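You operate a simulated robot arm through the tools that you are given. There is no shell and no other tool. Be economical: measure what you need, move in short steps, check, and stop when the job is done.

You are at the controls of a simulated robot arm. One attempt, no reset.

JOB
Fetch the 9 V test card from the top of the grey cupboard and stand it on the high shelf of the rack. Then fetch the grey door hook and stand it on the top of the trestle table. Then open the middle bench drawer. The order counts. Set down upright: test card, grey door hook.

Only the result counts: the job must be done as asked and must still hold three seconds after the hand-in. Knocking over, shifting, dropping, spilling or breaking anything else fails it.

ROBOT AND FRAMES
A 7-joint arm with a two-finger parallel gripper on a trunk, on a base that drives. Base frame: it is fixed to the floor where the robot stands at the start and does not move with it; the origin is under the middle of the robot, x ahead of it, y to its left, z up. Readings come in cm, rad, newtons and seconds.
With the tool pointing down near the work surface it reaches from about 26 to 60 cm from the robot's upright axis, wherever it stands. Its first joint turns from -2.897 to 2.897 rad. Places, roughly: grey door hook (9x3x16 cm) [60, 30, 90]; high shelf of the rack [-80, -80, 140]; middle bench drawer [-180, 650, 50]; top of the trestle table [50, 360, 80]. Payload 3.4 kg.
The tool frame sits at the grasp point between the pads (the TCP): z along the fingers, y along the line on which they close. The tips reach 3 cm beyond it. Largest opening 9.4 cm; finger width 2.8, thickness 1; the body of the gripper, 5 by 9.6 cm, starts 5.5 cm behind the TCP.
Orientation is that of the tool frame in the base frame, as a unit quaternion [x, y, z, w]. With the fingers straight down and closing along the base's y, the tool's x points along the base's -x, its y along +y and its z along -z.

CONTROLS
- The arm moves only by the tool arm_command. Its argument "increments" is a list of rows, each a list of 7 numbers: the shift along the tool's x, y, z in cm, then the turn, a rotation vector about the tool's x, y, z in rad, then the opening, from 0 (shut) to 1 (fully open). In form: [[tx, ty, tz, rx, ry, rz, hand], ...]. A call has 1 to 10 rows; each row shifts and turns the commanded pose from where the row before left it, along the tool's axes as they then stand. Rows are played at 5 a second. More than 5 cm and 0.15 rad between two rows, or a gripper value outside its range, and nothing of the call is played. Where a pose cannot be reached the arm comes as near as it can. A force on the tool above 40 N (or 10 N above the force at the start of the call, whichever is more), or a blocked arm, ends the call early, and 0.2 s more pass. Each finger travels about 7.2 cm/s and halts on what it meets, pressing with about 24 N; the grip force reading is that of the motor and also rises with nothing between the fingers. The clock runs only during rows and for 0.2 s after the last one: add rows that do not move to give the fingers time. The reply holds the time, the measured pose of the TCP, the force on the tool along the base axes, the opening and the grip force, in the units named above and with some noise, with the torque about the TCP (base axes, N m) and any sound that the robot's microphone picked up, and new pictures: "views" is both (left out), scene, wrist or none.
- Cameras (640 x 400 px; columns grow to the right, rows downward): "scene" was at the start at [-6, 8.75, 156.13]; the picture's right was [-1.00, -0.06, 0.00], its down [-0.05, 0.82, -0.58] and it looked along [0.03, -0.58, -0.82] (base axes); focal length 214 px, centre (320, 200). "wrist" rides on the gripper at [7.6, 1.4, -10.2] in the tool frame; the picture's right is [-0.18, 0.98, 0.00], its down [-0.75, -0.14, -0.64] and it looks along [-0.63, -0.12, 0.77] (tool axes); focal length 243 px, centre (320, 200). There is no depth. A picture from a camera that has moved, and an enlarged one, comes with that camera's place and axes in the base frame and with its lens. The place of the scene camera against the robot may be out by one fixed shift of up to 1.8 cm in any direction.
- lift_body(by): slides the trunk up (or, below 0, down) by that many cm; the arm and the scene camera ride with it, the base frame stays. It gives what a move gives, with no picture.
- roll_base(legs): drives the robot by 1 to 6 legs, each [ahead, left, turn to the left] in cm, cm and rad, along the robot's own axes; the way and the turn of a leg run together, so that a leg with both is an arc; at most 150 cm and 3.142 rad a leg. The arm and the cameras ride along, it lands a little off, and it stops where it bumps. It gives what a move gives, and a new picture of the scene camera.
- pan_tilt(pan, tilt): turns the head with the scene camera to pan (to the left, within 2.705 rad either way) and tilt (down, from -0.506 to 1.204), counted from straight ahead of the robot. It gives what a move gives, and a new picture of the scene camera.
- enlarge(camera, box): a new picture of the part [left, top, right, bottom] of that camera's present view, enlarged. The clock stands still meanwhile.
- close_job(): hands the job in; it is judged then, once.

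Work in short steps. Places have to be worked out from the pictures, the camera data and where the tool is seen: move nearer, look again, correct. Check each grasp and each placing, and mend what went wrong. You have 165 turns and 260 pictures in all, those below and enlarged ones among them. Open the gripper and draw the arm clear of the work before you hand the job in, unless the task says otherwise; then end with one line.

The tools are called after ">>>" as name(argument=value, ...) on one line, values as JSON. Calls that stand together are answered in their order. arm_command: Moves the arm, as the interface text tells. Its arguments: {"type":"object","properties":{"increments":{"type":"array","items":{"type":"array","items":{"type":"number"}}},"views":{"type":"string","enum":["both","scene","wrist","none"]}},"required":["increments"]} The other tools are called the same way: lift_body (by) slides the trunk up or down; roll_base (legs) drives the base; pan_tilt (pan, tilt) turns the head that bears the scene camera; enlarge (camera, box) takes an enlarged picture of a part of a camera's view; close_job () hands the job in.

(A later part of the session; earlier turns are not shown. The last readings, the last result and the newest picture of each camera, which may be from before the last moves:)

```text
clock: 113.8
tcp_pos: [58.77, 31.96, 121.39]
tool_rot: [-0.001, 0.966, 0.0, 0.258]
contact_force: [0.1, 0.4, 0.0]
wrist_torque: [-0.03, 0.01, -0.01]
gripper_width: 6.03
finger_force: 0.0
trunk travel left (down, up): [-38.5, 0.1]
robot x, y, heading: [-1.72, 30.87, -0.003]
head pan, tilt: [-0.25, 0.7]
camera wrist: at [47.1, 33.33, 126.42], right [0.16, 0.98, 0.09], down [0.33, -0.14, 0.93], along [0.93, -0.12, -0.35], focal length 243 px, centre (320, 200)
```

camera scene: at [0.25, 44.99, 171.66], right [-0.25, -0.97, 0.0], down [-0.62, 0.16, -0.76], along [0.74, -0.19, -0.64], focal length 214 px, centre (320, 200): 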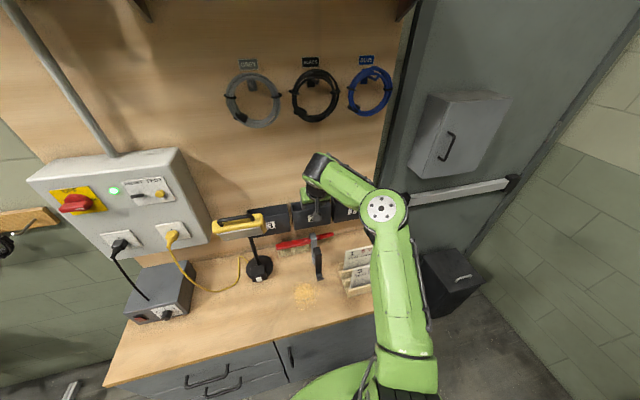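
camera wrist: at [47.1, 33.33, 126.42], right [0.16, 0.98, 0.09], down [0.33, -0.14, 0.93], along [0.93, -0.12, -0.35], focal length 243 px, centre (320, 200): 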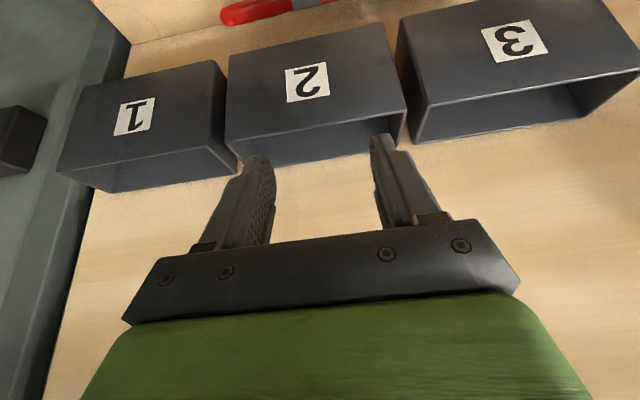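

Descend straight to z≈104 (tips just above the hook top), checking the picture.

>>> arm_command(increments=[[2.15, 0, 3.72, 0, 0, 0, 0.64], [2.15, 0, 3.72, 0, 0, 0, 0.64], [2.15, 0, 3.72, 0, 0, 0, 0.64], [2.0, 0, 3.46, 0, 0, 0, 0.64], [0, 0, 0, 0, 0, 0, 0.64]])

>>> enlarge(camera="scene", box=[260, 180, 380, 300])

```text
clock: 115.0
tcp_pos: [58.87, 32.07, 104.44]
tool_rot: [-0.001, 0.966, 0.0, 0.258]
contact_force: [-0.3, -0.4, 0.7]
wrist_torque: [-0.02, 0.02, 0.06]
gripper_width: 6.02
finger_force: 0.0
trunk travel left (down, up): [-38.5, 0.1]
robot x, y, heading: [-1.3, 31.01, -0.001]
head pan, tilt: [-0.25, 0.7]
camera scene: at [0.13, 45.0, 171.66], right [-0.25, -0.97, 0.0], down [-0.62, 0.16, -0.77], along [0.74, -0.19, -0.64], focal length 214 px, centre (320, 200)
camera wrist: at [47.26, 33.54, 109.54], right [0.16, 0.98, 0.09], down [0.33, -0.14, 0.93], along [0.93, -0.12, -0.35], focal length 243 px, centre (320, 200)
```

scene: 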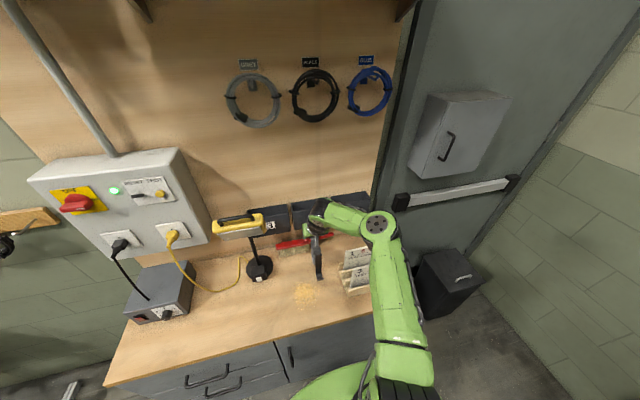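
wrist: 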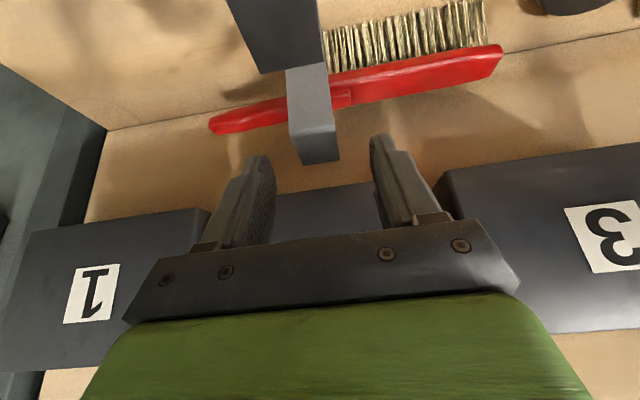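

```text
3.33 times, centred on (320, 240) of scene
camera zoom: at [0.13, 45.0, 171.66], right [-0.25, -0.97, 0.0], down [-0.62, 0.16, -0.77], along [0.74, -0.19, -0.64], focal length 715 px, centre (320, 67)
```

zoom: 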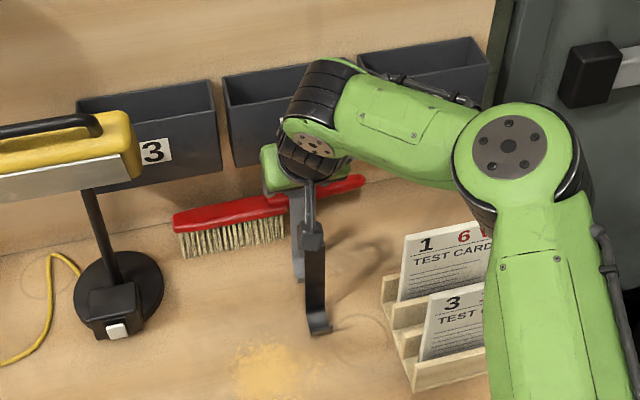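

The hook is centred between the fingers (bend x≈59, y≈31.7). Descend to z≈98.8 and close.

>>> arm_command(increments=[[1.4, -0.3, 2.42, 0, 0, 0, 0.64], [1.4, 0, 2.42, 0, 0, 0, 0.64], [0, 0, 0, 0, 0, 0, 0.64]], views="wrist")

```text
clock: 115.8
tcp_pos: [58.96, 31.53, 98.67]
tool_rot: [-0.002, 0.966, 0.0, 0.258]
contact_force: [-0.5, -0.5, 0.5]
wrist_torque: [0.01, -0.01, 0.0]
gripper_width: 6.03
finger_force: 0.0
trunk travel left (down, up): [-38.5, 0.1]
robot x, y, heading: [-1.66, 30.97, 0.0]
head pan, tilt: [-0.25, 0.7]
camera wrist: at [47.29, 32.98, 103.81], right [0.16, 0.98, 0.09], down [0.33, -0.14, 0.93], along [0.93, -0.12, -0.35], focal length 243 px, centre (320, 200)
```

wrist: 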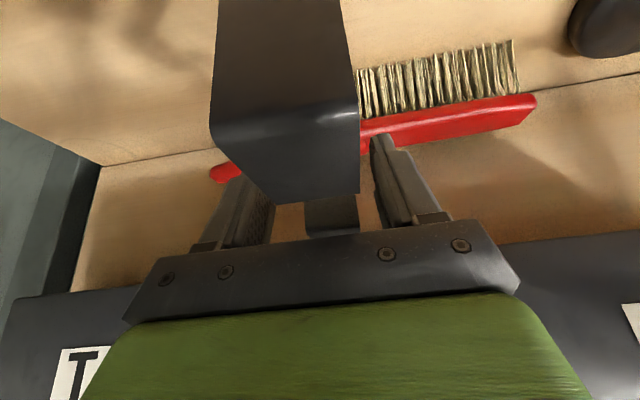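

The grey hook is between the fingers; the camera clears the black hook by ~3 cm. Close gently.

>>> arm_command(increments=[[0, 0, 0, 0, 0, 0, 0.4], [0, 0, 0, 0, 0, 0, 0.3], [0, 0, 0, 0, 0, 0, 0.2], [0, 0, 0, 0, 0, 0, 0.1], [0, 0, 0, 0, 0, 0, 0]], views="wrist")

```text
clock: 117.0
tcp_pos: [58.88, 31.65, 98.72]
tool_rot: [-0.002, 0.966, 0.0, 0.258]
contact_force: [-0.5, 0.3, -0.4]
wrist_torque: [0.0, -0.05, 0.04]
gripper_width: 2.94
finger_force: 24.1
trunk travel left (down, up): [-38.5, 0.1]
robot x, y, heading: [-1.87, 31.14, -0.005]
head pan, tilt: [-0.25, 0.7]
camera wrist: at [47.31, 32.99, 103.82], right [0.16, 0.98, 0.09], down [0.33, -0.14, 0.93], along [0.93, -0.12, -0.35], focal length 243 px, centre (320, 200)
```

wrist: 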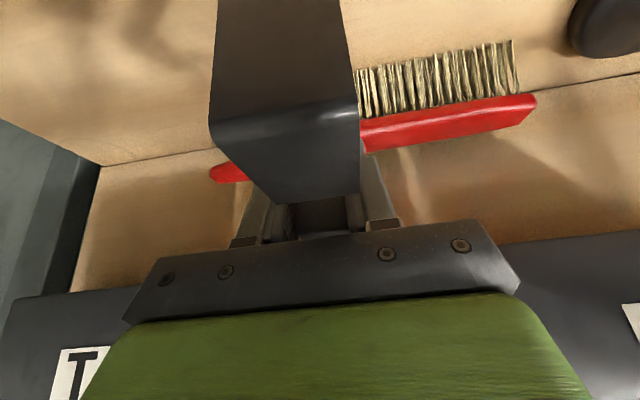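

Gripped (2.94 cm). Lift 0.8 cm, slide 5 cm toward −y clear of the black hook, then check.

>>> arm_command(increments=[[-0.4, 0, -0.69, 0, 0, 0, 0], [0, -1.0, 0, 0, 0, 0, 0], [0, -2, 0, 0, 0, 0, 0], [0, -2, 0, 0, 0, 0, 0], [0, 0, 0, 0, 0, 0, 0]])

>>> enlarge(camera="scene", box=[260, 180, 380, 300])

```text
clock: 118.2
tcp_pos: [58.79, 26.65, 99.57]
tool_rot: [-0.001, 0.967, 0.0, 0.257]
contact_force: [-0.1, -0.7, -1.4]
wrist_torque: [-0.03, -0.02, -0.01]
gripper_width: 2.96
finger_force: 23.9
trunk travel left (down, up): [-38.5, 0.1]
robot x, y, heading: [-1.51, 30.88, -0.011]
head pan, tilt: [-0.25, 0.7]
camera scene: at [0.22, 45.04, 171.65], right [-0.25, -0.97, 0.0], down [-0.62, 0.16, -0.76], along [0.74, -0.19, -0.64], focal length 214 px, centre (320, 200)
camera wrist: at [47.16, 28.03, 104.77], right [0.16, 0.98, 0.09], down [0.33, -0.14, 0.93], along [0.93, -0.12, -0.35], focal length 243 px, centre (320, 200)
```

scene: 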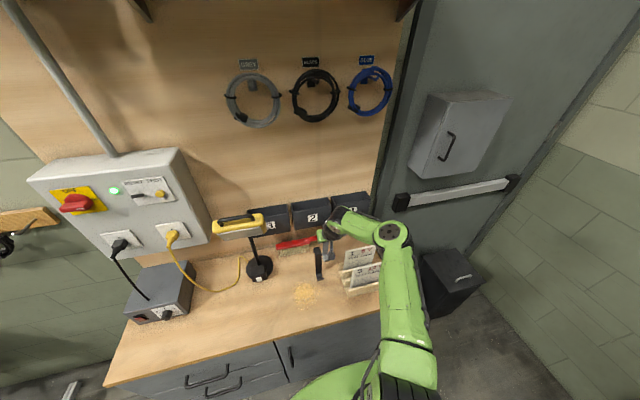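
wrist: 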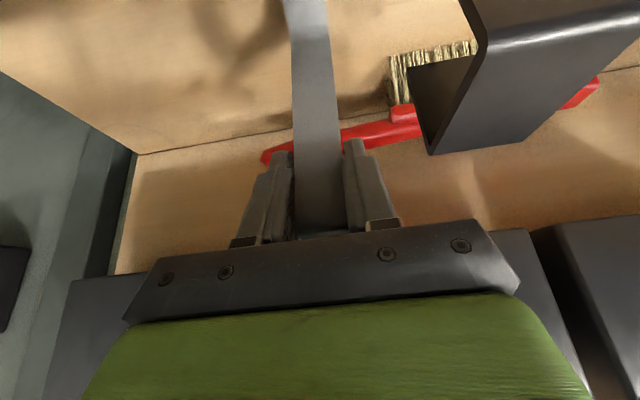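

```text
3.33 times, centred on (320, 240) of scene
camera zoom: at [0.22, 45.04, 171.65], right [-0.25, -0.97, 0.0], down [-0.62, 0.16, -0.76], along [0.74, -0.19, -0.64], focal length 715 px, centre (320, 67)
```

zoom: 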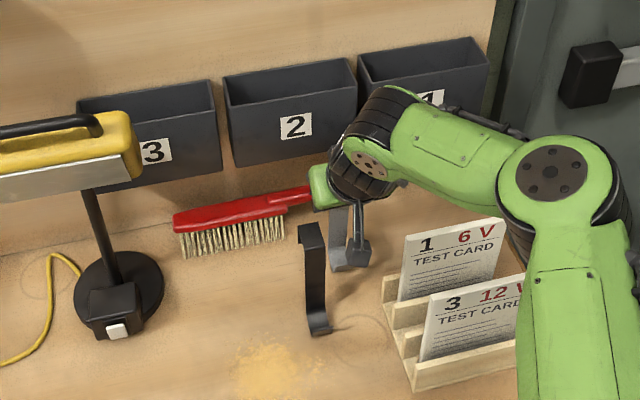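

Black hook and brush untouched. Lift straight up ~20 cm.

>>> arm_command(increments=[[-1, 0, -1.73, 0, 0, 0, 0], [-2, 0, -3.46, 0, 0, 0, 0], [-2, 0, -3.46, 0, 0, 0, 0], [-2, 0, -3.46, 0, 0, 0, 0], [-2, 0, -3.46, 0, 0, 0, 0], [-2, 0, -3.46, 0, 0, 0, 0], [0, 0, 0, 0, 0, 0, 0]])

```text
clock: 119.8
tcp_pos: [58.67, 26.51, 121.76]
tool_rot: [-0.001, 0.966, 0.001, 0.257]
contact_force: [1.3, -0.2, -1.2]
wrist_torque: [0.01, 0.0, 0.02]
gripper_width: 2.98
finger_force: 24.2
trunk travel left (down, up): [-38.5, 0.1]
robot x, y, heading: [-1.43, 30.87, 0.001]
head pan, tilt: [-0.25, 0.7]
camera scene: at [0.27, 44.94, 171.66], right [-0.25, -0.97, 0.0], down [-0.62, 0.16, -0.76], along [0.74, -0.19, -0.64], focal length 214 px, centre (320, 200)
camera wrist: at [47.15, 27.99, 126.78], right [0.16, 0.98, 0.09], down [0.33, -0.14, 0.93], along [0.93, -0.12, -0.35], focal length 243 px, centre (320, 200)
```

scene: 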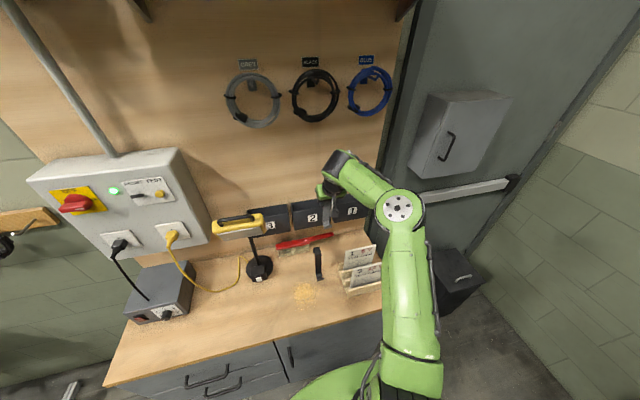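
wrist: 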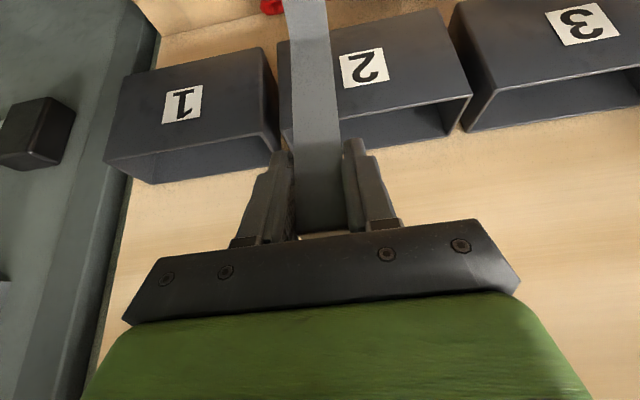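

Hook held upright. Back away 60 cm, then drive left along the wall toward the trestle table, looking on the way.

>>> roll_base(legs=[[-60, 0, 0], [0, 140, 0]])

>>> pan_tilt(pan=1.0, tilt=0.5)

```text
clock: 129.9
tcp_pos: [3.67, 165.25, 121.53]
tool_rot: [0.03, 0.966, -0.008, 0.257]
contact_force: [-0.3, 0.0, -0.7]
wrist_torque: [0.0, 0.03, 0.03]
gripper_width: 2.96
finger_force: 24.2
trunk travel left (down, up): [-38.5, 0.1]
robot x, y, heading: [-56.73, 173.17, -0.063]
head pan, tilt: [-0.25, 0.7]
camera scene: at [-53.64, 187.29, 171.66], right [-0.31, -0.95, 0.0], down [-0.61, 0.2, -0.76], along [0.73, -0.24, -0.64], focal length 214 px, centre (320, 200)
```

scene: 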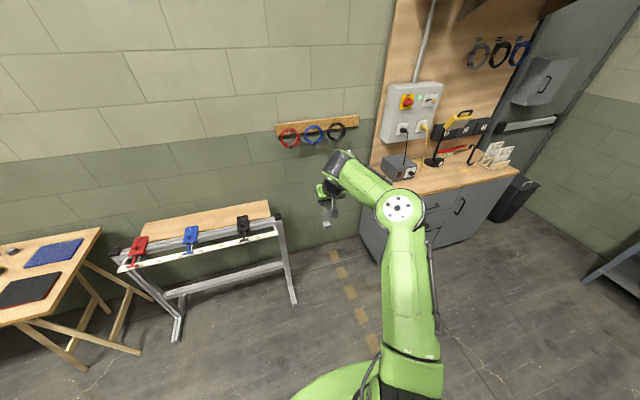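

```text
clock: 131.3
tcp_pos: [3.63, 165.32, 121.53]
tool_rot: [0.029, 0.966, -0.008, 0.258]
contact_force: [0.3, 0.4, -1.1]
wrist_torque: [-0.01, -0.02, -0.01]
gripper_width: 2.97
finger_force: 23.4
trunk travel left (down, up): [-38.5, 0.1]
robot x, y, heading: [-55.92, 173.74, -0.07]
head pan, tilt: [1.0, 0.499]
camera scene: at [-56.31, 197.21, 173.43], right [0.8, -0.59, 0.0], down [-0.28, -0.39, -0.88], along [0.52, 0.71, -0.48], focal length 214 px, centre (320, 200)
```

scene: 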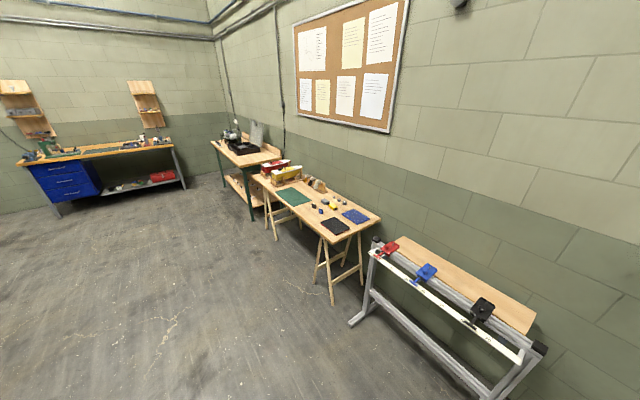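

The trestle table (wooden legs, mats) spans y≈277–420, front edge x≈17–23. Correct heading and drive on left.

>>> roll_base(legs=[[0, 0, 0.068], [0, 85, 0], [0, 70, 0.01]])

>>> pan_tilt(pan=0.2, tilt=0.7)

```text
clock: 139.8
tcp_pos: [2.0, 326.76, 121.7]
tool_rot: [-0.012, 0.966, 0.003, 0.257]
contact_force: [-0.3, -1.1, -1.1]
wrist_torque: [-0.02, 0.0, -0.01]
gripper_width: 2.97
finger_force: 24.3
trunk travel left (down, up): [-38.5, 0.1]
robot x, y, heading: [-58.57, 329.85, 0.022]
head pan, tilt: [1.0, 0.499]
camera scene: at [-60.48, 353.44, 173.43], right [0.85, -0.52, 0.0], down [-0.25, -0.41, -0.88], along [0.46, 0.75, -0.48], focal length 214 px, centre (320, 200)
```

scene: 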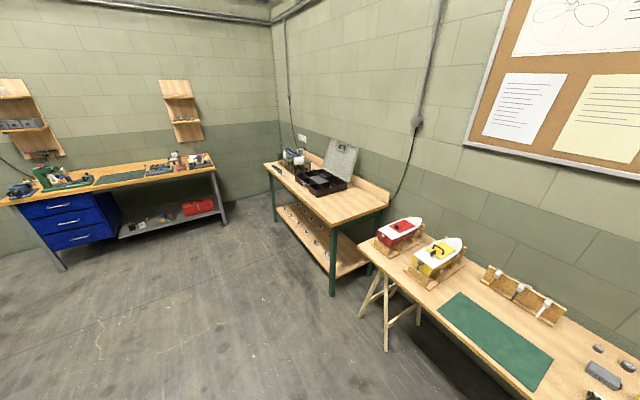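

```text
clock: 140.9
tcp_pos: [2.07, 326.7, 121.52]
tool_rot: [-0.013, 0.966, 0.004, 0.258]
contact_force: [0.2, 1.1, -1.4]
wrist_torque: [0.04, -0.03, -0.01]
gripper_width: 2.99
finger_force: 24.5
trunk travel left (down, up): [-38.5, 0.1]
robot x, y, heading: [-58.75, 329.93, 0.022]
head pan, tilt: [0.201, 0.7]
camera scene: at [-56.95, 347.54, 171.66], right [0.22, -0.98, 0.0], down [-0.63, -0.14, -0.76], along [0.75, 0.17, -0.64], focal length 214 px, centre (320, 200)
```

scene: 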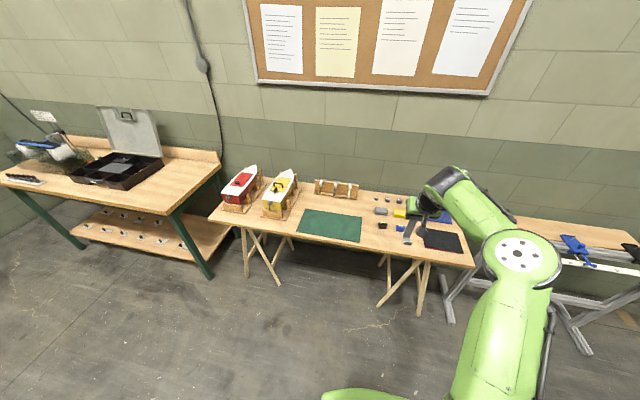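

I see bare wood between the green mat and the small parts, around (35, 337). Bring the hook near there, still high, and look.

>>> roll_base(legs=[[30, 9.5, -0.02]])

>>> arm_command(increments=[[0, 0, 0, 0, 0, 0, 0]], views="wrist")

>>> enlarge(camera="scene", box=[240, 170, 480, 320])

```text
clock: 143.0
tcp_pos: [31.55, 334.99, 121.67]
tool_rot: [-0.001, 0.966, 0.0, 0.257]
contact_force: [0.3, 0.3, -1.8]
wrist_torque: [-0.01, -0.03, 0.0]
gripper_width: 2.95
finger_force: 24.8
trunk travel left (down, up): [-38.5, 0.1]
robot x, y, heading: [-29.14, 339.74, -0.001]
head pan, tilt: [0.201, 0.7]
camera scene: at [-26.88, 357.18, 171.66], right [0.2, -0.98, 0.0], down [-0.63, -0.13, -0.76], along [0.75, 0.15, -0.64], focal length 214 px, centre (320, 200)
```

scene: 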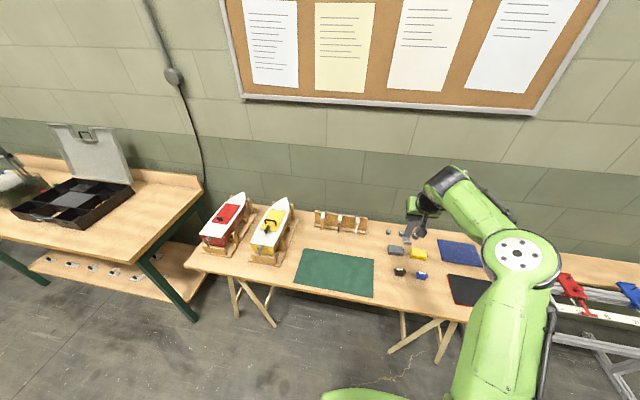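

```text
clock: 143.4
tcp_pos: [31.52, 334.91, 121.6]
tool_rot: [0.0, 0.966, 0.001, 0.258]
contact_force: [0.4, 0.4, -1.6]
wrist_torque: [0.0, -0.01, -0.04]
gripper_width: 2.98
finger_force: 23.8
trunk travel left (down, up): [-38.5, 0.1]
robot x, y, heading: [-28.96, 339.65, 0.002]
head pan, tilt: [0.201, 0.7]
camera wrist: at [19.78, 336.34, 126.79], right [0.16, 0.98, 0.09], down [0.33, -0.14, 0.93], along [0.93, -0.12, -0.35], focal length 243 px, centre (320, 200)
```

wrist: 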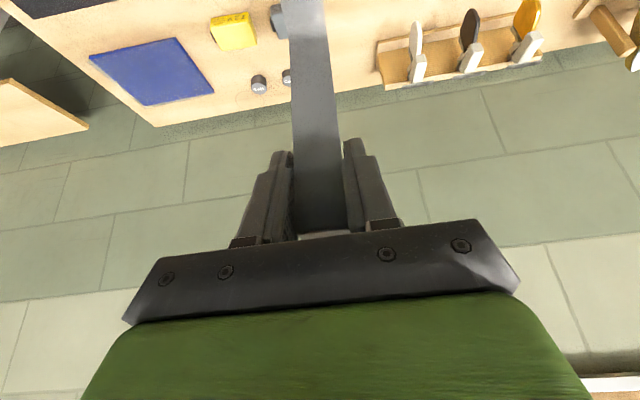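

```text
2.67 times, centred on (360, 245) of scene
camera zoom: at [-27.04, 357.13, 171.66], right [0.2, -0.98, 0.0], down [-0.63, -0.13, -0.77], along [0.75, 0.15, -0.64], focal length 572 px, centre (213, 80)
```

zoom: 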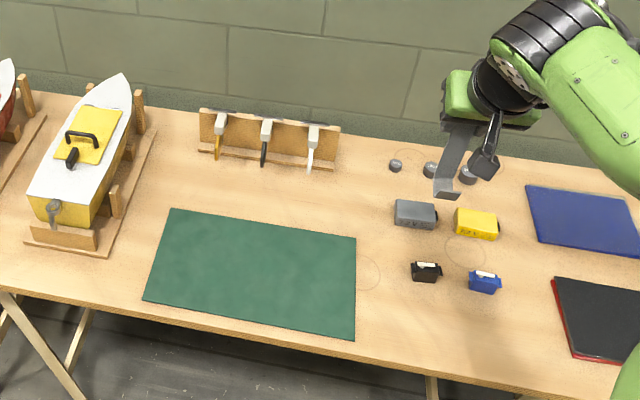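

Choose the bare spot between mat and black clip: TCP target ≈(34, 337.6). Shift the base slightly, then lower in stages with the arm.

>>> roll_base(legs=[[2.5, 2.7, 0]])

>>> arm_command(increments=[[2, 0, 3.46, 0, 0, 0, 0], [2, 0, 3.46, 0, 0, 0, 0], [2, 0, 3.46, 0, 0, 0, 0], [2, 0, 3.46, 0, 0, 0, 0], [1, 0, 1.73, 0, 0, 0, 0], [0, 0, 0, 0, 0, 0, 0]])

>>> enlarge(camera="scene", box=[300, 180, 480, 320])

```text
clock: 144.3
tcp_pos: [34.02, 337.6, 121.68]
tool_rot: [0.0, 0.966, 0.0, 0.258]
contact_force: [-0.4, -0.6, -0.6]
wrist_torque: [-0.03, 0.02, 0.02]
gripper_width: 2.96
finger_force: 23.8
trunk travel left (down, up): [-38.5, 0.1]
robot x, y, heading: [-26.4, 341.9, -0.001]
head pan, tilt: [0.201, 0.7]
camera scene: at [-24.5, 359.75, 171.67], right [0.2, -0.98, 0.0], down [-0.63, -0.13, -0.77], along [0.75, 0.15, -0.64], focal length 214 px, centre (320, 200)
```

scene: 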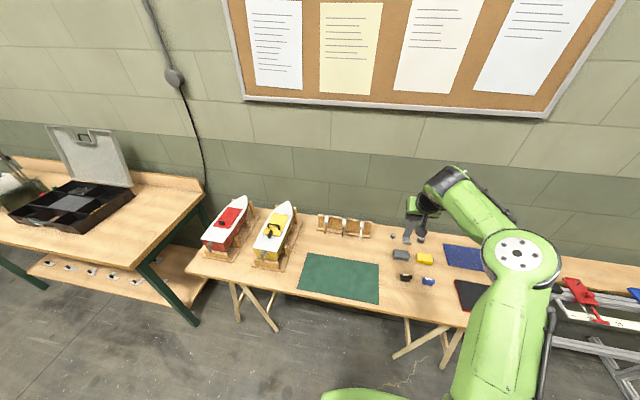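

```text
clock: 145.7
tcp_pos: [33.98, 337.43, 103.64]
tool_rot: [0.0, 0.966, 0.0, 0.258]
contact_force: [-0.4, 0.7, -1.6]
wrist_torque: [0.0, -0.03, 0.03]
gripper_width: 2.99
finger_force: 24.6
trunk travel left (down, up): [-38.5, 0.1]
robot x, y, heading: [-26.35, 342.03, -0.003]
head pan, tilt: [0.201, 0.7]
camera scene: at [-24.46, 359.79, 171.66], right [0.2, -0.98, 0.0], down [-0.63, -0.13, -0.76], along [0.75, 0.15, -0.64], focal length 214 px, centre (320, 200)
camera wrist: at [22.3, 338.87, 108.81], right [0.16, 0.98, 0.09], down [0.33, -0.14, 0.93], along [0.93, -0.12, -0.35], focal length 243 px, centre (320, 200)
```

scene: 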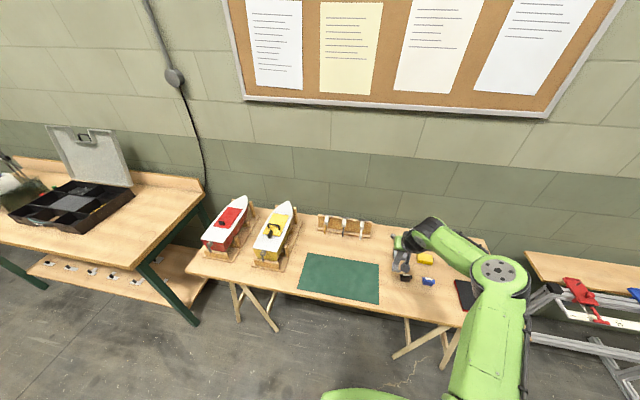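
wrist: 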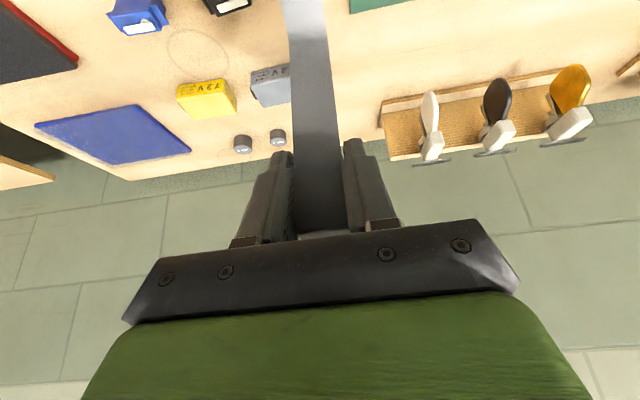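

```text
2.86 times, centred on (390, 250) of scene
camera zoom: at [-24.46, 359.79, 171.66], right [0.2, -0.98, 0.0], down [-0.63, -0.13, -0.76], along [0.75, 0.15, -0.64], focal length 613 px, centre (120, 57)
```

zoom: 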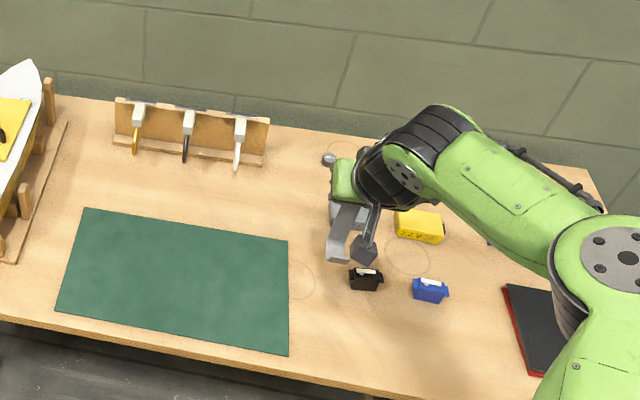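

Position verified in the gap (332–342). Lower 7.5 cm, then in small steps to contact.

>>> arm_command(increments=[[1.5, 0, 2.6, 0, 0, 0, 0], [1.5, 0, 2.6, 0, 0, 0, 0], [0.75, 0, 1.3, 0, 0, 0, 0], [0, 0, 0, 0, 0, 0, 0]], views="none")

>>> enlarge(camera="scene", box=[340, 200, 460, 300])

```text
clock: 146.7
tcp_pos: [33.99, 337.52, 96.09]
tool_rot: [0.0, 0.966, 0.0, 0.258]
contact_force: [0.6, -0.6, -1.5]
wrist_torque: [-0.01, 0.0, -0.03]
gripper_width: 2.95
finger_force: 23.7
trunk travel left (down, up): [-38.5, 0.1]
robot x, y, heading: [-26.23, 342.25, 0.001]
head pan, tilt: [0.201, 0.7]
```

```text
4.00 times, centred on (400, 250) of scene
camera zoom: at [-24.43, 359.79, 171.66], right [0.2, -0.98, 0.0], down [-0.63, -0.13, -0.76], along [0.75, 0.15, -0.64], focal length 858 px, centre (0, 0)
```

zoom: 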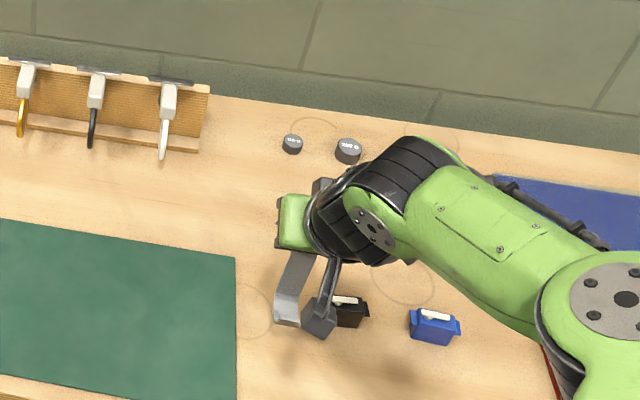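

Continue in 0.6 cm steps.

>>> arm_command(increments=[[0.3, 0, 0.52, 0, 0, 0, 0], [0.25, 0, 0.43, 0, 0, 0, 0], [0, 0, 0, 0, 0, 0, 0]], views="none")

>>> arm_command(increments=[[0.25, 0, 0.43, 0, 0, 0, 0], [0, 0, 0, 0, 0, 0, 0]], views="none")

>>> arm_command(increments=[[0.2, 0, 0.35, 0, 0, 0, 0], [0, 0, 0, 0, 0, 0, 0]], views="none")

```text
clock: 147.5
tcp_pos: [33.84, 337.42, 95.21]
tool_rot: [0.0, 0.966, 0.0, 0.258]
contact_force: [0.1, -0.2, -0.9]
wrist_torque: [-0.01, -0.01, -0.01]
gripper_width: 2.98
finger_force: 23.5
trunk travel left (down, up): [-38.5, 0.1]
robot x, y, heading: [-26.3, 342.15, -0.0]
head pan, tilt: [0.201, 0.7]
```

```text
clock: 148.1
tcp_pos: [33.95, 337.57, 94.54]
tool_rot: [-0.001, 0.966, 0.0, 0.258]
contact_force: [1.0, -0.2, -1.3]
wrist_torque: [-0.02, -0.04, 0.0]
gripper_width: 2.95
finger_force: 23.8
trunk travel left (down, up): [-38.5, 0.1]
robot x, y, heading: [-26.43, 342.3, -0.005]
head pan, tilt: [0.201, 0.7]
```

```text
clock: 148.7
tcp_pos: [34.03, 337.52, 94.04]
tool_rot: [0.0, 0.966, 0.0, 0.257]
contact_force: [0.0, 0.5, -2.0]
wrist_torque: [0.05, -0.02, -0.01]
gripper_width: 2.99
finger_force: 23.8
trunk travel left (down, up): [-38.5, 0.1]
robot x, y, heading: [-26.38, 342.28, -0.001]
head pan, tilt: [0.201, 0.7]
```

>>> arm_command(increments=[[0.2, 0, 0.35, 0, 0, 0, 0], [0, 0, 0, 0, 0, 0, 0]], views="none")

>>> arm_command(increments=[[0.2, 0, 0.35, 0, 0, 0, 0], [0, 0, 0, 0, 0, 0, 0]], views="none")

>>> enlarge(camera="scene", box=[340, 200, 460, 300])

```text
clock: 149.3
tcp_pos: [33.81, 337.52, 93.83]
tool_rot: [0.0, 0.966, 0.001, 0.258]
contact_force: [0.0, 0.7, -1.0]
wrist_torque: [0.0, -0.01, -0.02]
gripper_width: 2.96
finger_force: 23.7
trunk travel left (down, up): [-38.5, 0.1]
robot x, y, heading: [-26.27, 342.16, 0.001]
head pan, tilt: [0.201, 0.7]
```

```text
clock: 149.9
tcp_pos: [33.88, 337.53, 93.34]
tool_rot: [0.0, 0.966, -0.001, 0.259]
contact_force: [-0.2, -0.2, -1.6]
wrist_torque: [0.03, -0.03, -0.01]
gripper_width: 2.99
finger_force: 23.7
trunk travel left (down, up): [-38.5, 0.1]
robot x, y, heading: [-25.86, 342.38, -0.001]
head pan, tilt: [0.201, 0.7]
```

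```text
4.00 times, centred on (400, 250) of scene
camera zoom: at [-24.44, 359.8, 171.66], right [0.2, -0.98, 0.0], down [-0.63, -0.13, -0.76], along [0.75, 0.15, -0.64], focal length 858 px, centre (0, 0)
```

zoom: 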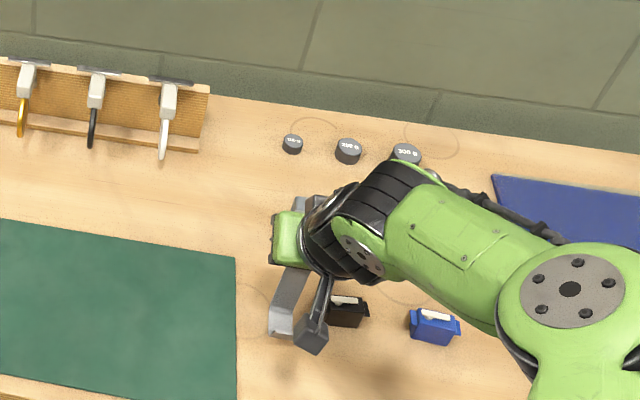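

No contact yet; keep lowering.

>>> arm_command(increments=[[0.25, 0, 0.43, 0, 0, 0, 0], [0, 0, 0, 0, 0, 0, 0]], views="none")

>>> arm_command(increments=[[0.25, 0, 0.43, 0, 0, 0, 0], [0, 0, 0, 0, 0, 0, 0]], views="none")

>>> arm_command(increments=[[0.2, 0, 0.35, 0, 0, 0, 0], [0, 0, 0, 0, 0, 0, 0]], views="none")

```text
clock: 150.5
tcp_pos: [33.93, 337.41, 92.9]
tool_rot: [0.001, 0.966, 0.0, 0.258]
contact_force: [0.7, -0.1, -0.9]
wrist_torque: [-0.03, -0.02, -0.01]
gripper_width: 3.0
finger_force: 24.4
trunk travel left (down, up): [-38.5, 0.1]
robot x, y, heading: [-26.64, 342.17, -0.007]
head pan, tilt: [0.201, 0.7]
```

```text
clock: 151.1
tcp_pos: [33.99, 337.54, 92.36]
tool_rot: [0.0, 0.966, 0.0, 0.258]
contact_force: [0.0, 0.6, -1.7]
wrist_torque: [0.03, -0.04, 0.01]
gripper_width: 3.0
finger_force: 24.2
trunk travel left (down, up): [-38.5, 0.1]
robot x, y, heading: [-26.31, 341.95, -0.005]
head pan, tilt: [0.201, 0.7]
```

```text
clock: 151.7
tcp_pos: [33.91, 337.47, 91.93]
tool_rot: [0.001, 0.966, -0.001, 0.258]
contact_force: [0.3, 0.1, -1.5]
wrist_torque: [0.01, -0.03, 0.03]
gripper_width: 2.96
finger_force: 24.1
trunk travel left (down, up): [-38.5, 0.1]
robot x, y, heading: [-26.5, 342.02, 0.0]
head pan, tilt: [0.201, 0.7]
```

>>> arm_command(increments=[[0.25, 0, 0.43, 0, 0, 0, 0], [0, 0, 0, 0, 0, 0, 0]], views="none")

>>> arm_command(increments=[[0.2, 0, 0.35, 0, 0, 0, 0], [0, 0, 0, 0, 0, 0, 0]], views="none")

>>> arm_command(increments=[[0.2, 0, 0.35, 0, 0, 0, 0], [0, 0, 0, 0, 0, 0, 0]], views="wrist")

```text
clock: 152.3
tcp_pos: [34.04, 337.34, 91.37]
tool_rot: [0.0, 0.966, 0.0, 0.258]
contact_force: [-0.4, 0.4, -0.4]
wrist_torque: [0.0, -0.09, -0.01]
gripper_width: 2.97
finger_force: 24.0
trunk travel left (down, up): [-38.5, 0.1]
robot x, y, heading: [-26.43, 342.16, 0.003]
head pan, tilt: [0.201, 0.7]
```

```text
clock: 152.9
tcp_pos: [33.93, 337.46, 91.06]
tool_rot: [0.0, 0.966, -0.001, 0.258]
contact_force: [0.4, 0.4, -0.9]
wrist_torque: [0.02, -0.04, 0.02]
gripper_width: 2.96
finger_force: 24.3
trunk travel left (down, up): [-38.5, 0.1]
robot x, y, heading: [-26.29, 342.31, -0.005]
head pan, tilt: [0.201, 0.7]
```

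```text
clock: 153.5
tcp_pos: [33.73, 337.49, 90.84]
tool_rot: [-0.002, 0.966, 0.001, 0.258]
contact_force: [-0.3, -0.7, -0.7]
wrist_torque: [-0.01, -0.03, 0.03]
gripper_width: 2.96
finger_force: 23.6
trunk travel left (down, up): [-38.5, 0.1]
robot x, y, heading: [-26.34, 342.22, -0.007]
head pan, tilt: [0.201, 0.7]
camera wrist: at [22.14, 338.93, 95.96], right [0.16, 0.98, 0.09], down [0.33, -0.14, 0.93], along [0.93, -0.12, -0.35], focal length 243 px, centre (320, 200)
```

wrist: 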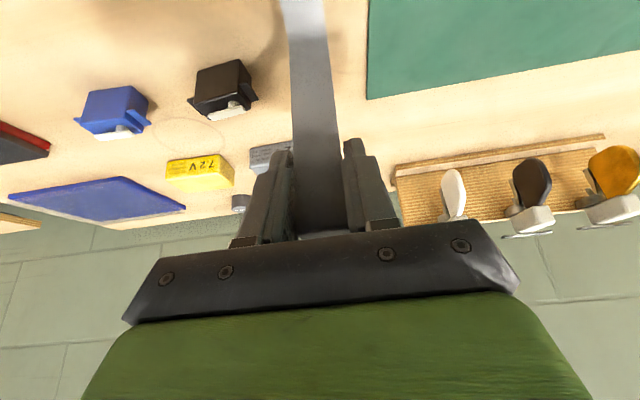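

Table should be close (triangulated ≈76–78). Continue in small steps.

>>> arm_command(increments=[[0.2, 0, 0.35, 0, 0, 0, 0], [0, 0, 0, 0, 0, 0, 0]], views="none")

>>> arm_command(increments=[[0.2, 0, 0.35, 0, 0, 0, 0], [0, 0, 0, 0, 0, 0, 0]], views="none")

>>> arm_command(increments=[[0.2, 0, 0.35, 0, 0, 0, 0], [0, 0, 0, 0, 0, 0, 0]], views="none")

>>> enlarge(camera="scene", box=[340, 200, 460, 300])

```text
clock: 154.1
tcp_pos: [33.62, 337.49, 90.65]
tool_rot: [0.0, 0.966, 0.0, 0.257]
contact_force: [0.8, 0.0, -0.6]
wrist_torque: [0.0, 0.02, 0.0]
gripper_width: 2.98
finger_force: 23.7
out of reach, approached as far as the arm can: row 1
trunk travel left (down, up): [-38.5, 0.1]
robot x, y, heading: [-26.62, 342.08, -0.004]
head pan, tilt: [0.201, 0.7]
```

```text
clock: 154.7
tcp_pos: [33.54, 337.47, 90.75]
tool_rot: [0.0, 0.966, -0.001, 0.259]
contact_force: [2.1, 0.1, 4.3]
wrist_torque: [-0.04, -0.03, 0.01]
gripper_width: 3.0
finger_force: 23.5
out of reach, approached as far as the arm can: row 1
trunk travel left (down, up): [-38.5, 0.1]
robot x, y, heading: [-26.82, 342.03, -0.004]
head pan, tilt: [0.201, 0.7]
```

```text
clock: 155.3
tcp_pos: [33.38, 337.64, 90.67]
tool_rot: [-0.001, 0.965, 0.0, 0.261]
contact_force: [5.9, 0.0, 12.9]
wrist_torque: [-0.09, -0.14, 0.06]
gripper_width: 2.95
finger_force: 23.8
out of reach, approached as far as the arm can: row 1
trunk travel left (down, up): [-38.5, 0.1]
robot x, y, heading: [-26.26, 342.18, -0.008]
head pan, tilt: [0.201, 0.7]
```

```text
4.00 times, centred on (400, 250) of scene
camera zoom: at [-24.52, 359.84, 171.66], right [0.2, -0.98, 0.0], down [-0.63, -0.13, -0.77], along [0.75, 0.15, -0.64], focal length 858 px, centre (0, 0)
```

zoom: 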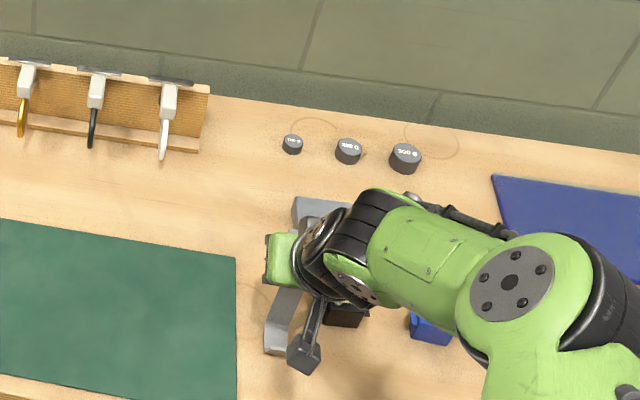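

Contact (13 N up) at TCP z≈90.65. Ease up a hair and open slowly.

>>> arm_command(increments=[[-0.05, 0, -0.09, 0, 0, 0, 0], [0, 0, 0, 0, 0, 0, 0], [0, 0, 0, 0, 0, 0, 0.34], [0, 0, 0, 0, 0, 0, 0.42], [0, 0, 0, 0, 0, 0, 0.5], [0, 0, 0, 0, 0, 0, 0.56], [0, 0, 0, 0, 0, 0, 0.56]])

```text
clock: 156.9
tcp_pos: [33.2, 337.67, 90.58]
tool_rot: [0.0, 0.966, 0.0, 0.257]
contact_force: [-0.3, 0.4, -0.3]
wrist_torque: [0.02, -0.01, -0.01]
gripper_width: 5.28
finger_force: 0.0
trunk travel left (down, up): [-38.5, 0.1]
robot x, y, heading: [-26.31, 341.89, -0.007]
head pan, tilt: [0.201, 0.7]
camera scene: at [-24.44, 359.81, 171.66], right [0.2, -0.98, 0.0], down [-0.63, -0.13, -0.76], along [0.75, 0.15, -0.64], focal length 214 px, centre (320, 200)
camera wrist: at [21.64, 339.01, 95.73], right [0.16, 0.98, 0.09], down [0.33, -0.14, 0.93], along [0.93, -0.12, -0.35], focal length 243 px, centre (320, 200)
```

scene: 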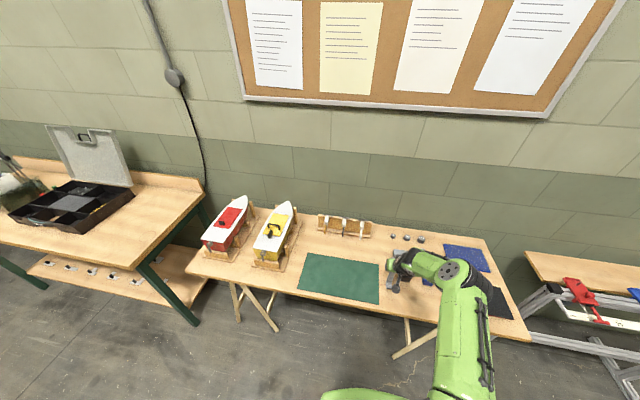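
wrist: 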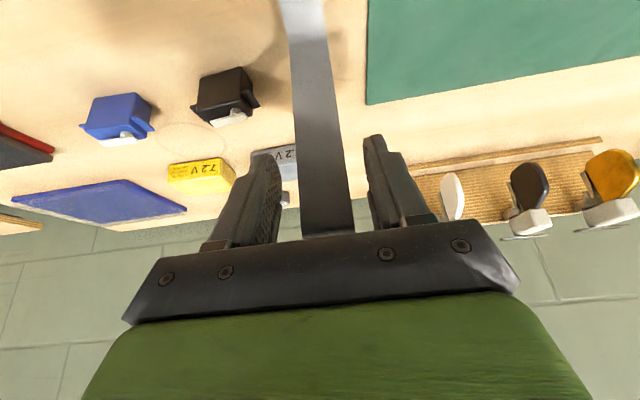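

The hook stands by itself. Withdraw along the tool axis (back and up).

>>> arm_command(increments=[[0, 0, -1.5, 0, 0, 0, 0.56], [0, 0, -3, 0, 0, 0, 0.56], [0, 0, -4, 0, 0, 0, 0.56], [0, 0, -4, 0, 0, 0, 0.56], [0, 0, -4, 0, 0, 0, 0.56], [0, 0, -4, 0, 0, 0, 0.56], [0, 0, -4, 0, 0, 0, 0.56]])

>>> enlarge(camera="scene", box=[320, 200, 480, 320])

```text
clock: 158.5
tcp_pos: [21.04, 337.73, 111.85]
tool_rot: [-0.001, 0.966, -0.001, 0.258]
contact_force: [1.7, 0.5, 0.1]
wrist_torque: [0.02, 0.0, 0.04]
gripper_width: 5.24
finger_force: 0.0
trunk travel left (down, up): [-38.5, 0.1]
robot x, y, heading: [-26.38, 342.26, -0.007]
head pan, tilt: [0.201, 0.7]
camera scene: at [-24.65, 359.83, 171.66], right [0.2, -0.98, 0.0], down [-0.63, -0.13, -0.77], along [0.75, 0.15, -0.64], focal length 214 px, centre (320, 200)
camera wrist: at [9.31, 339.17, 117.03], right [0.16, 0.98, 0.09], down [0.33, -0.14, 0.93], along [0.93, -0.12, -0.35], focal length 243 px, centre (320, 200)
```

scene: 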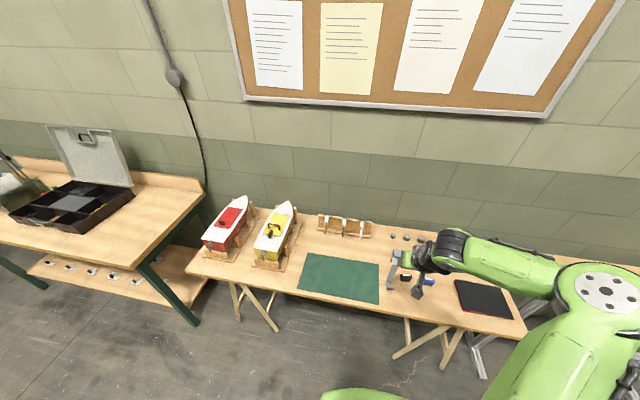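
wrist: 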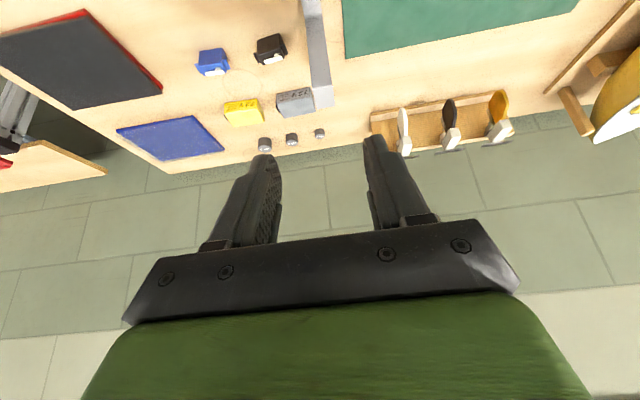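

```text
3.33 times, centred on (400, 260) of scene
camera zoom: at [-24.65, 359.83, 171.66], right [0.2, -0.98, 0.0], down [-0.63, -0.13, -0.77], along [0.75, 0.15, -0.64], focal length 715 px, centre (53, 0)
```

zoom: 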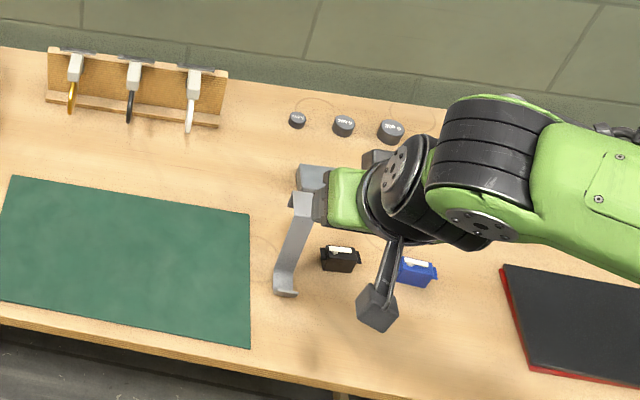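

The hook stands upright in the bare spot. Back off, turn to face the far wall and drive toward the blue drawer unit, stopping short.

>>> roll_base(legs=[[-60, 0, 0], [0, 0, 1.575], [90, 47, 0], [85, 47, 0]])

>>> pan_tilt(pan=0.1, tilt=0.7)

```text
clock: 175.3
tcp_pos: [-186.19, 559.12, 111.92]
tool_rot: [0.701, -0.665, -0.187, -0.177]
contact_force: [1.1, 0.2, -0.2]
wrist_torque: [0.0, -0.01, -0.02]
gripper_width: 5.26
finger_force: 0.0
trunk travel left (down, up): [-38.5, 0.1]
robot x, y, heading: [-188.7, 511.51, 1.62]
head pan, tilt: [0.201, 0.7]
camera scene: at [-205.56, 513.75, 171.66], right [0.97, 0.25, 0.0], down [0.16, -0.62, -0.76], along [-0.19, 0.74, -0.64], focal length 214 px, centre (320, 200)
```

scene: 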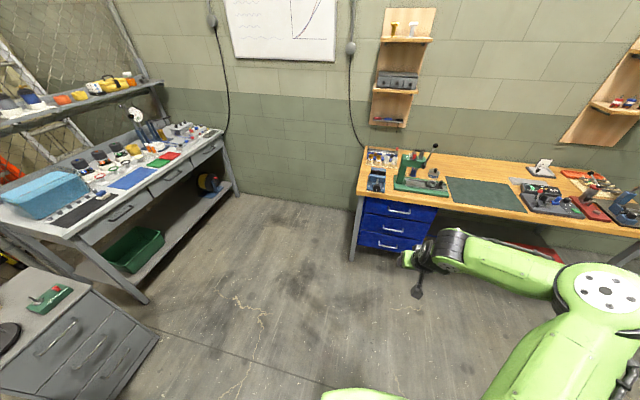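

```text
clock: 175.9
tcp_pos: [-186.17, 559.16, 111.79]
tool_rot: [0.701, -0.665, -0.187, -0.177]
contact_force: [-0.2, -0.4, 0.1]
wrist_torque: [0.03, 0.02, 0.0]
gripper_width: 5.29
finger_force: 0.1
trunk travel left (down, up): [-38.5, 0.1]
robot x, y, heading: [-188.48, 511.59, 1.62]
head pan, tilt: [0.099, 0.7]
camera scene: at [-204.71, 513.9, 171.66], right [0.99, 0.15, 0.0], down [0.1, -0.64, -0.76], along [-0.11, 0.76, -0.64], focal length 214 px, centre (320, 200)
```

scene: 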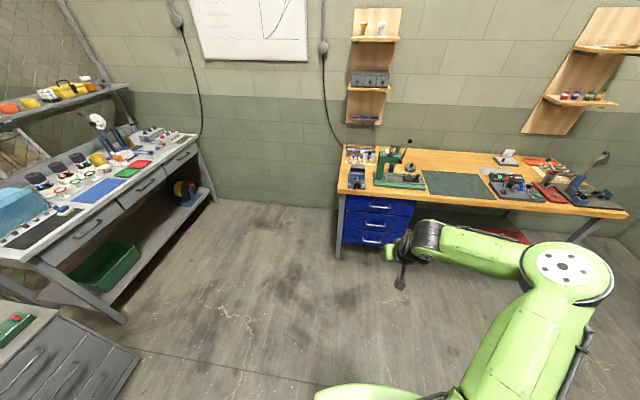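

The blue unit at the far bench is the target. Enlarge the drawers.

>>> enlarge(camera="scene", box=[320, 160, 440, 270])

```text
3.64 times, centred on (380, 215) of scene
camera zoom: at [-204.71, 513.9, 171.66], right [0.99, 0.15, 0.0], down [0.1, -0.64, -0.76], along [-0.11, 0.76, -0.64], focal length 780 px, centre (102, 146)
```

zoom: 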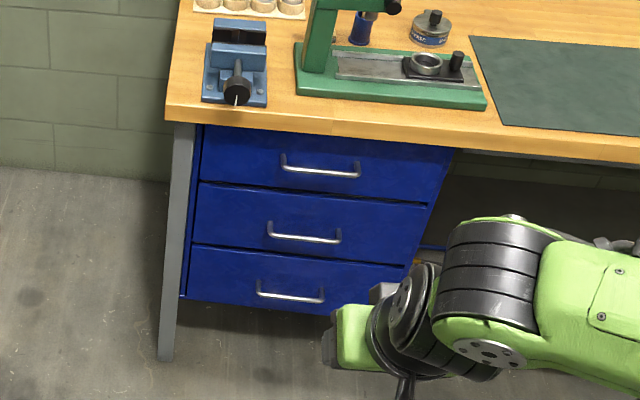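

Middle handle ≈(-179, 635, 50), a horizontal bar. Pitch the tool to horizontal and roll it 90° so that the fingers close vertically, here in free space.

>>> arm_command(increments=[[0, 0, 0, 0, -0.148, 0, 0.56], [0, 0, 0, 0, -0.148, 0, 0.56], [0, 0, 0, 0, -0.148, 0, 0.56], [0, 0, 0, 0, -0.148, 0, 0.56], [0, 0, 0, 0, -0.148, 0, 0.56], [0, 0, 0, 0, -0.148, 0, 0.56], [0, 0, 0, 0, -0.148, 0, 0.56], [0, 0, 0, 0, 0, 0, 0.56]], views="none")

>>> arm_command(increments=[[0, 0, 0, 0, 0, 0.148, 0.7], [0, 0, 0, 0, 0, 0.148, 0.7], [0, 0, 0, 0, 0, 0.148, 0.7], [0, 0, 0, 0, 0, 0.148, 0.7], [0, 0, 0, 0, 0, 0.148, 0.7], [0, 0, 0, 0, 0, 0.148, 0.7], [0, 0, 0, 0, 0, 0.148, 0.7], [0, 0, 0, 0, 0, 0.148, 0.7], [0, 0, 0, 0, 0, 0.148, 0.7], [0, 0, 0, 0, 0, 0.148, 0.7]], views="scene")

```text
clock: 177.7
tcp_pos: [-186.17, 559.11, 111.78]
tool_rot: [0.516, -0.489, -0.51, -0.483]
contact_force: [-0.6, 0.5, 0.2]
wrist_torque: [0.04, 0.02, -0.02]
gripper_width: 5.27
finger_force: 0.2
out of reach, approached as far as the arm can: row 5
trunk travel left (down, up): [-38.5, 0.1]
robot x, y, heading: [-188.47, 511.44, 1.624]
head pan, tilt: [0.099, 0.7]
```

```text
clock: 179.9
tcp_pos: [-186.12, 559.05, 111.79]
tool_rot: [-0.049, 0.71, 0.702, 0.013]
contact_force: [-0.8, -0.4, -0.5]
wrist_torque: [0.0, 0.0, 0.0]
gripper_width: 6.57
finger_force: 0.1
trunk travel left (down, up): [-38.5, 0.1]
robot x, y, heading: [-187.94, 511.55, 1.619]
head pan, tilt: [0.099, 0.7]
camera scene: at [-204.7, 513.89, 171.66], right [0.99, 0.15, 0.0], down [0.09, -0.64, -0.76], along [-0.11, 0.76, -0.64], focal length 214 px, centre (320, 200)
```

scene: 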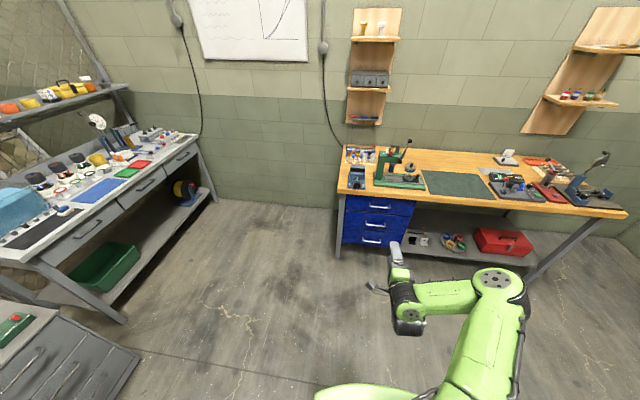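

Tool is horizontal toward the drawers, fingers closing vertically. Level the roll, lower the trunk fully and lower the arm ~22 cm.

>>> lift_body(by=-38)

>>> arm_command(increments=[[0, -4, 0, 0, 0, 0.088, 0.7], [0, -4, 0, 0, 0, 0, 0.7], [0, -4, 0, 0, 0, 0, 0.7], [0, -4, 0, 0, 0, 0, 0.7], [0, -4, 0, 0, 0, 0, 0.7], [0, -3, 0, 0, 0, 0, 0.7], [0, 0, 0, 0, 0, 0, 0.7]])

```text
clock: 183.6
tcp_pos: [-186.05, 559.12, 73.94]
tool_rot: [-0.05, 0.71, 0.702, 0.014]
contact_force: [-0.3, 0.1, -0.1]
wrist_torque: [0.0, 0.01, -0.01]
gripper_width: 6.57
finger_force: 0.1
trunk travel left (down, up): [-0.5, 38.1]
robot x, y, heading: [-187.69, 510.88, 1.625]
head pan, tilt: [0.099, 0.7]
```

```text
clock: 185.2
tcp_pos: [-185.85, 559.28, 67.7]
tool_rot: [-0.019, 0.712, 0.702, -0.018]
contact_force: [-0.2, -0.4, -0.3]
wrist_torque: [-0.01, 0.05, 0.01]
gripper_width: 6.6
finger_force: 0.1
out of reach, approached as far as the arm can: row 2, 3, 4, 5, 6
trunk travel left (down, up): [-0.5, 38.1]
robot x, y, heading: [-187.79, 511.36, 1.618]
head pan, tilt: [0.099, 0.7]
camera scene: at [-204.7, 513.89, 133.73], right [0.99, 0.15, 0.0], down [0.09, -0.64, -0.76], along [-0.11, 0.76, -0.64], focal length 214 px, centre (320, 200)
camera wrist: at [-192.92, 548.7, 69.37], right [0.18, 0.02, 0.98], down [0.79, -0.6, -0.13], along [0.59, 0.8, -0.13], focal length 243 px, centre (320, 200)
```

scene: 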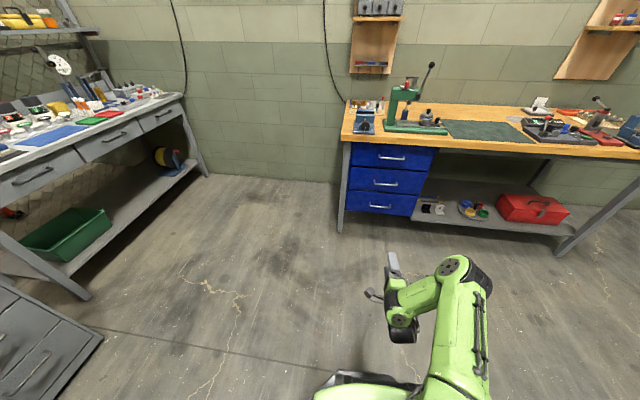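
wrist: 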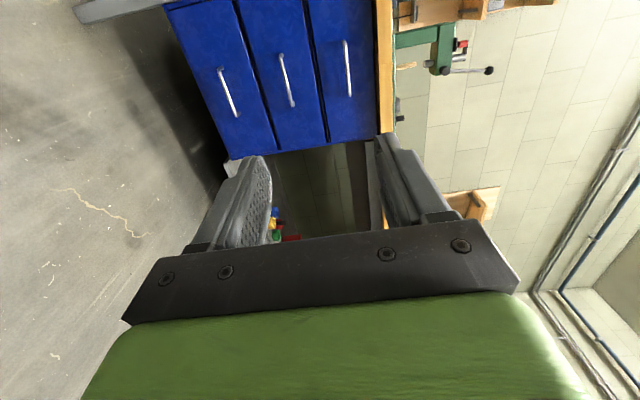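

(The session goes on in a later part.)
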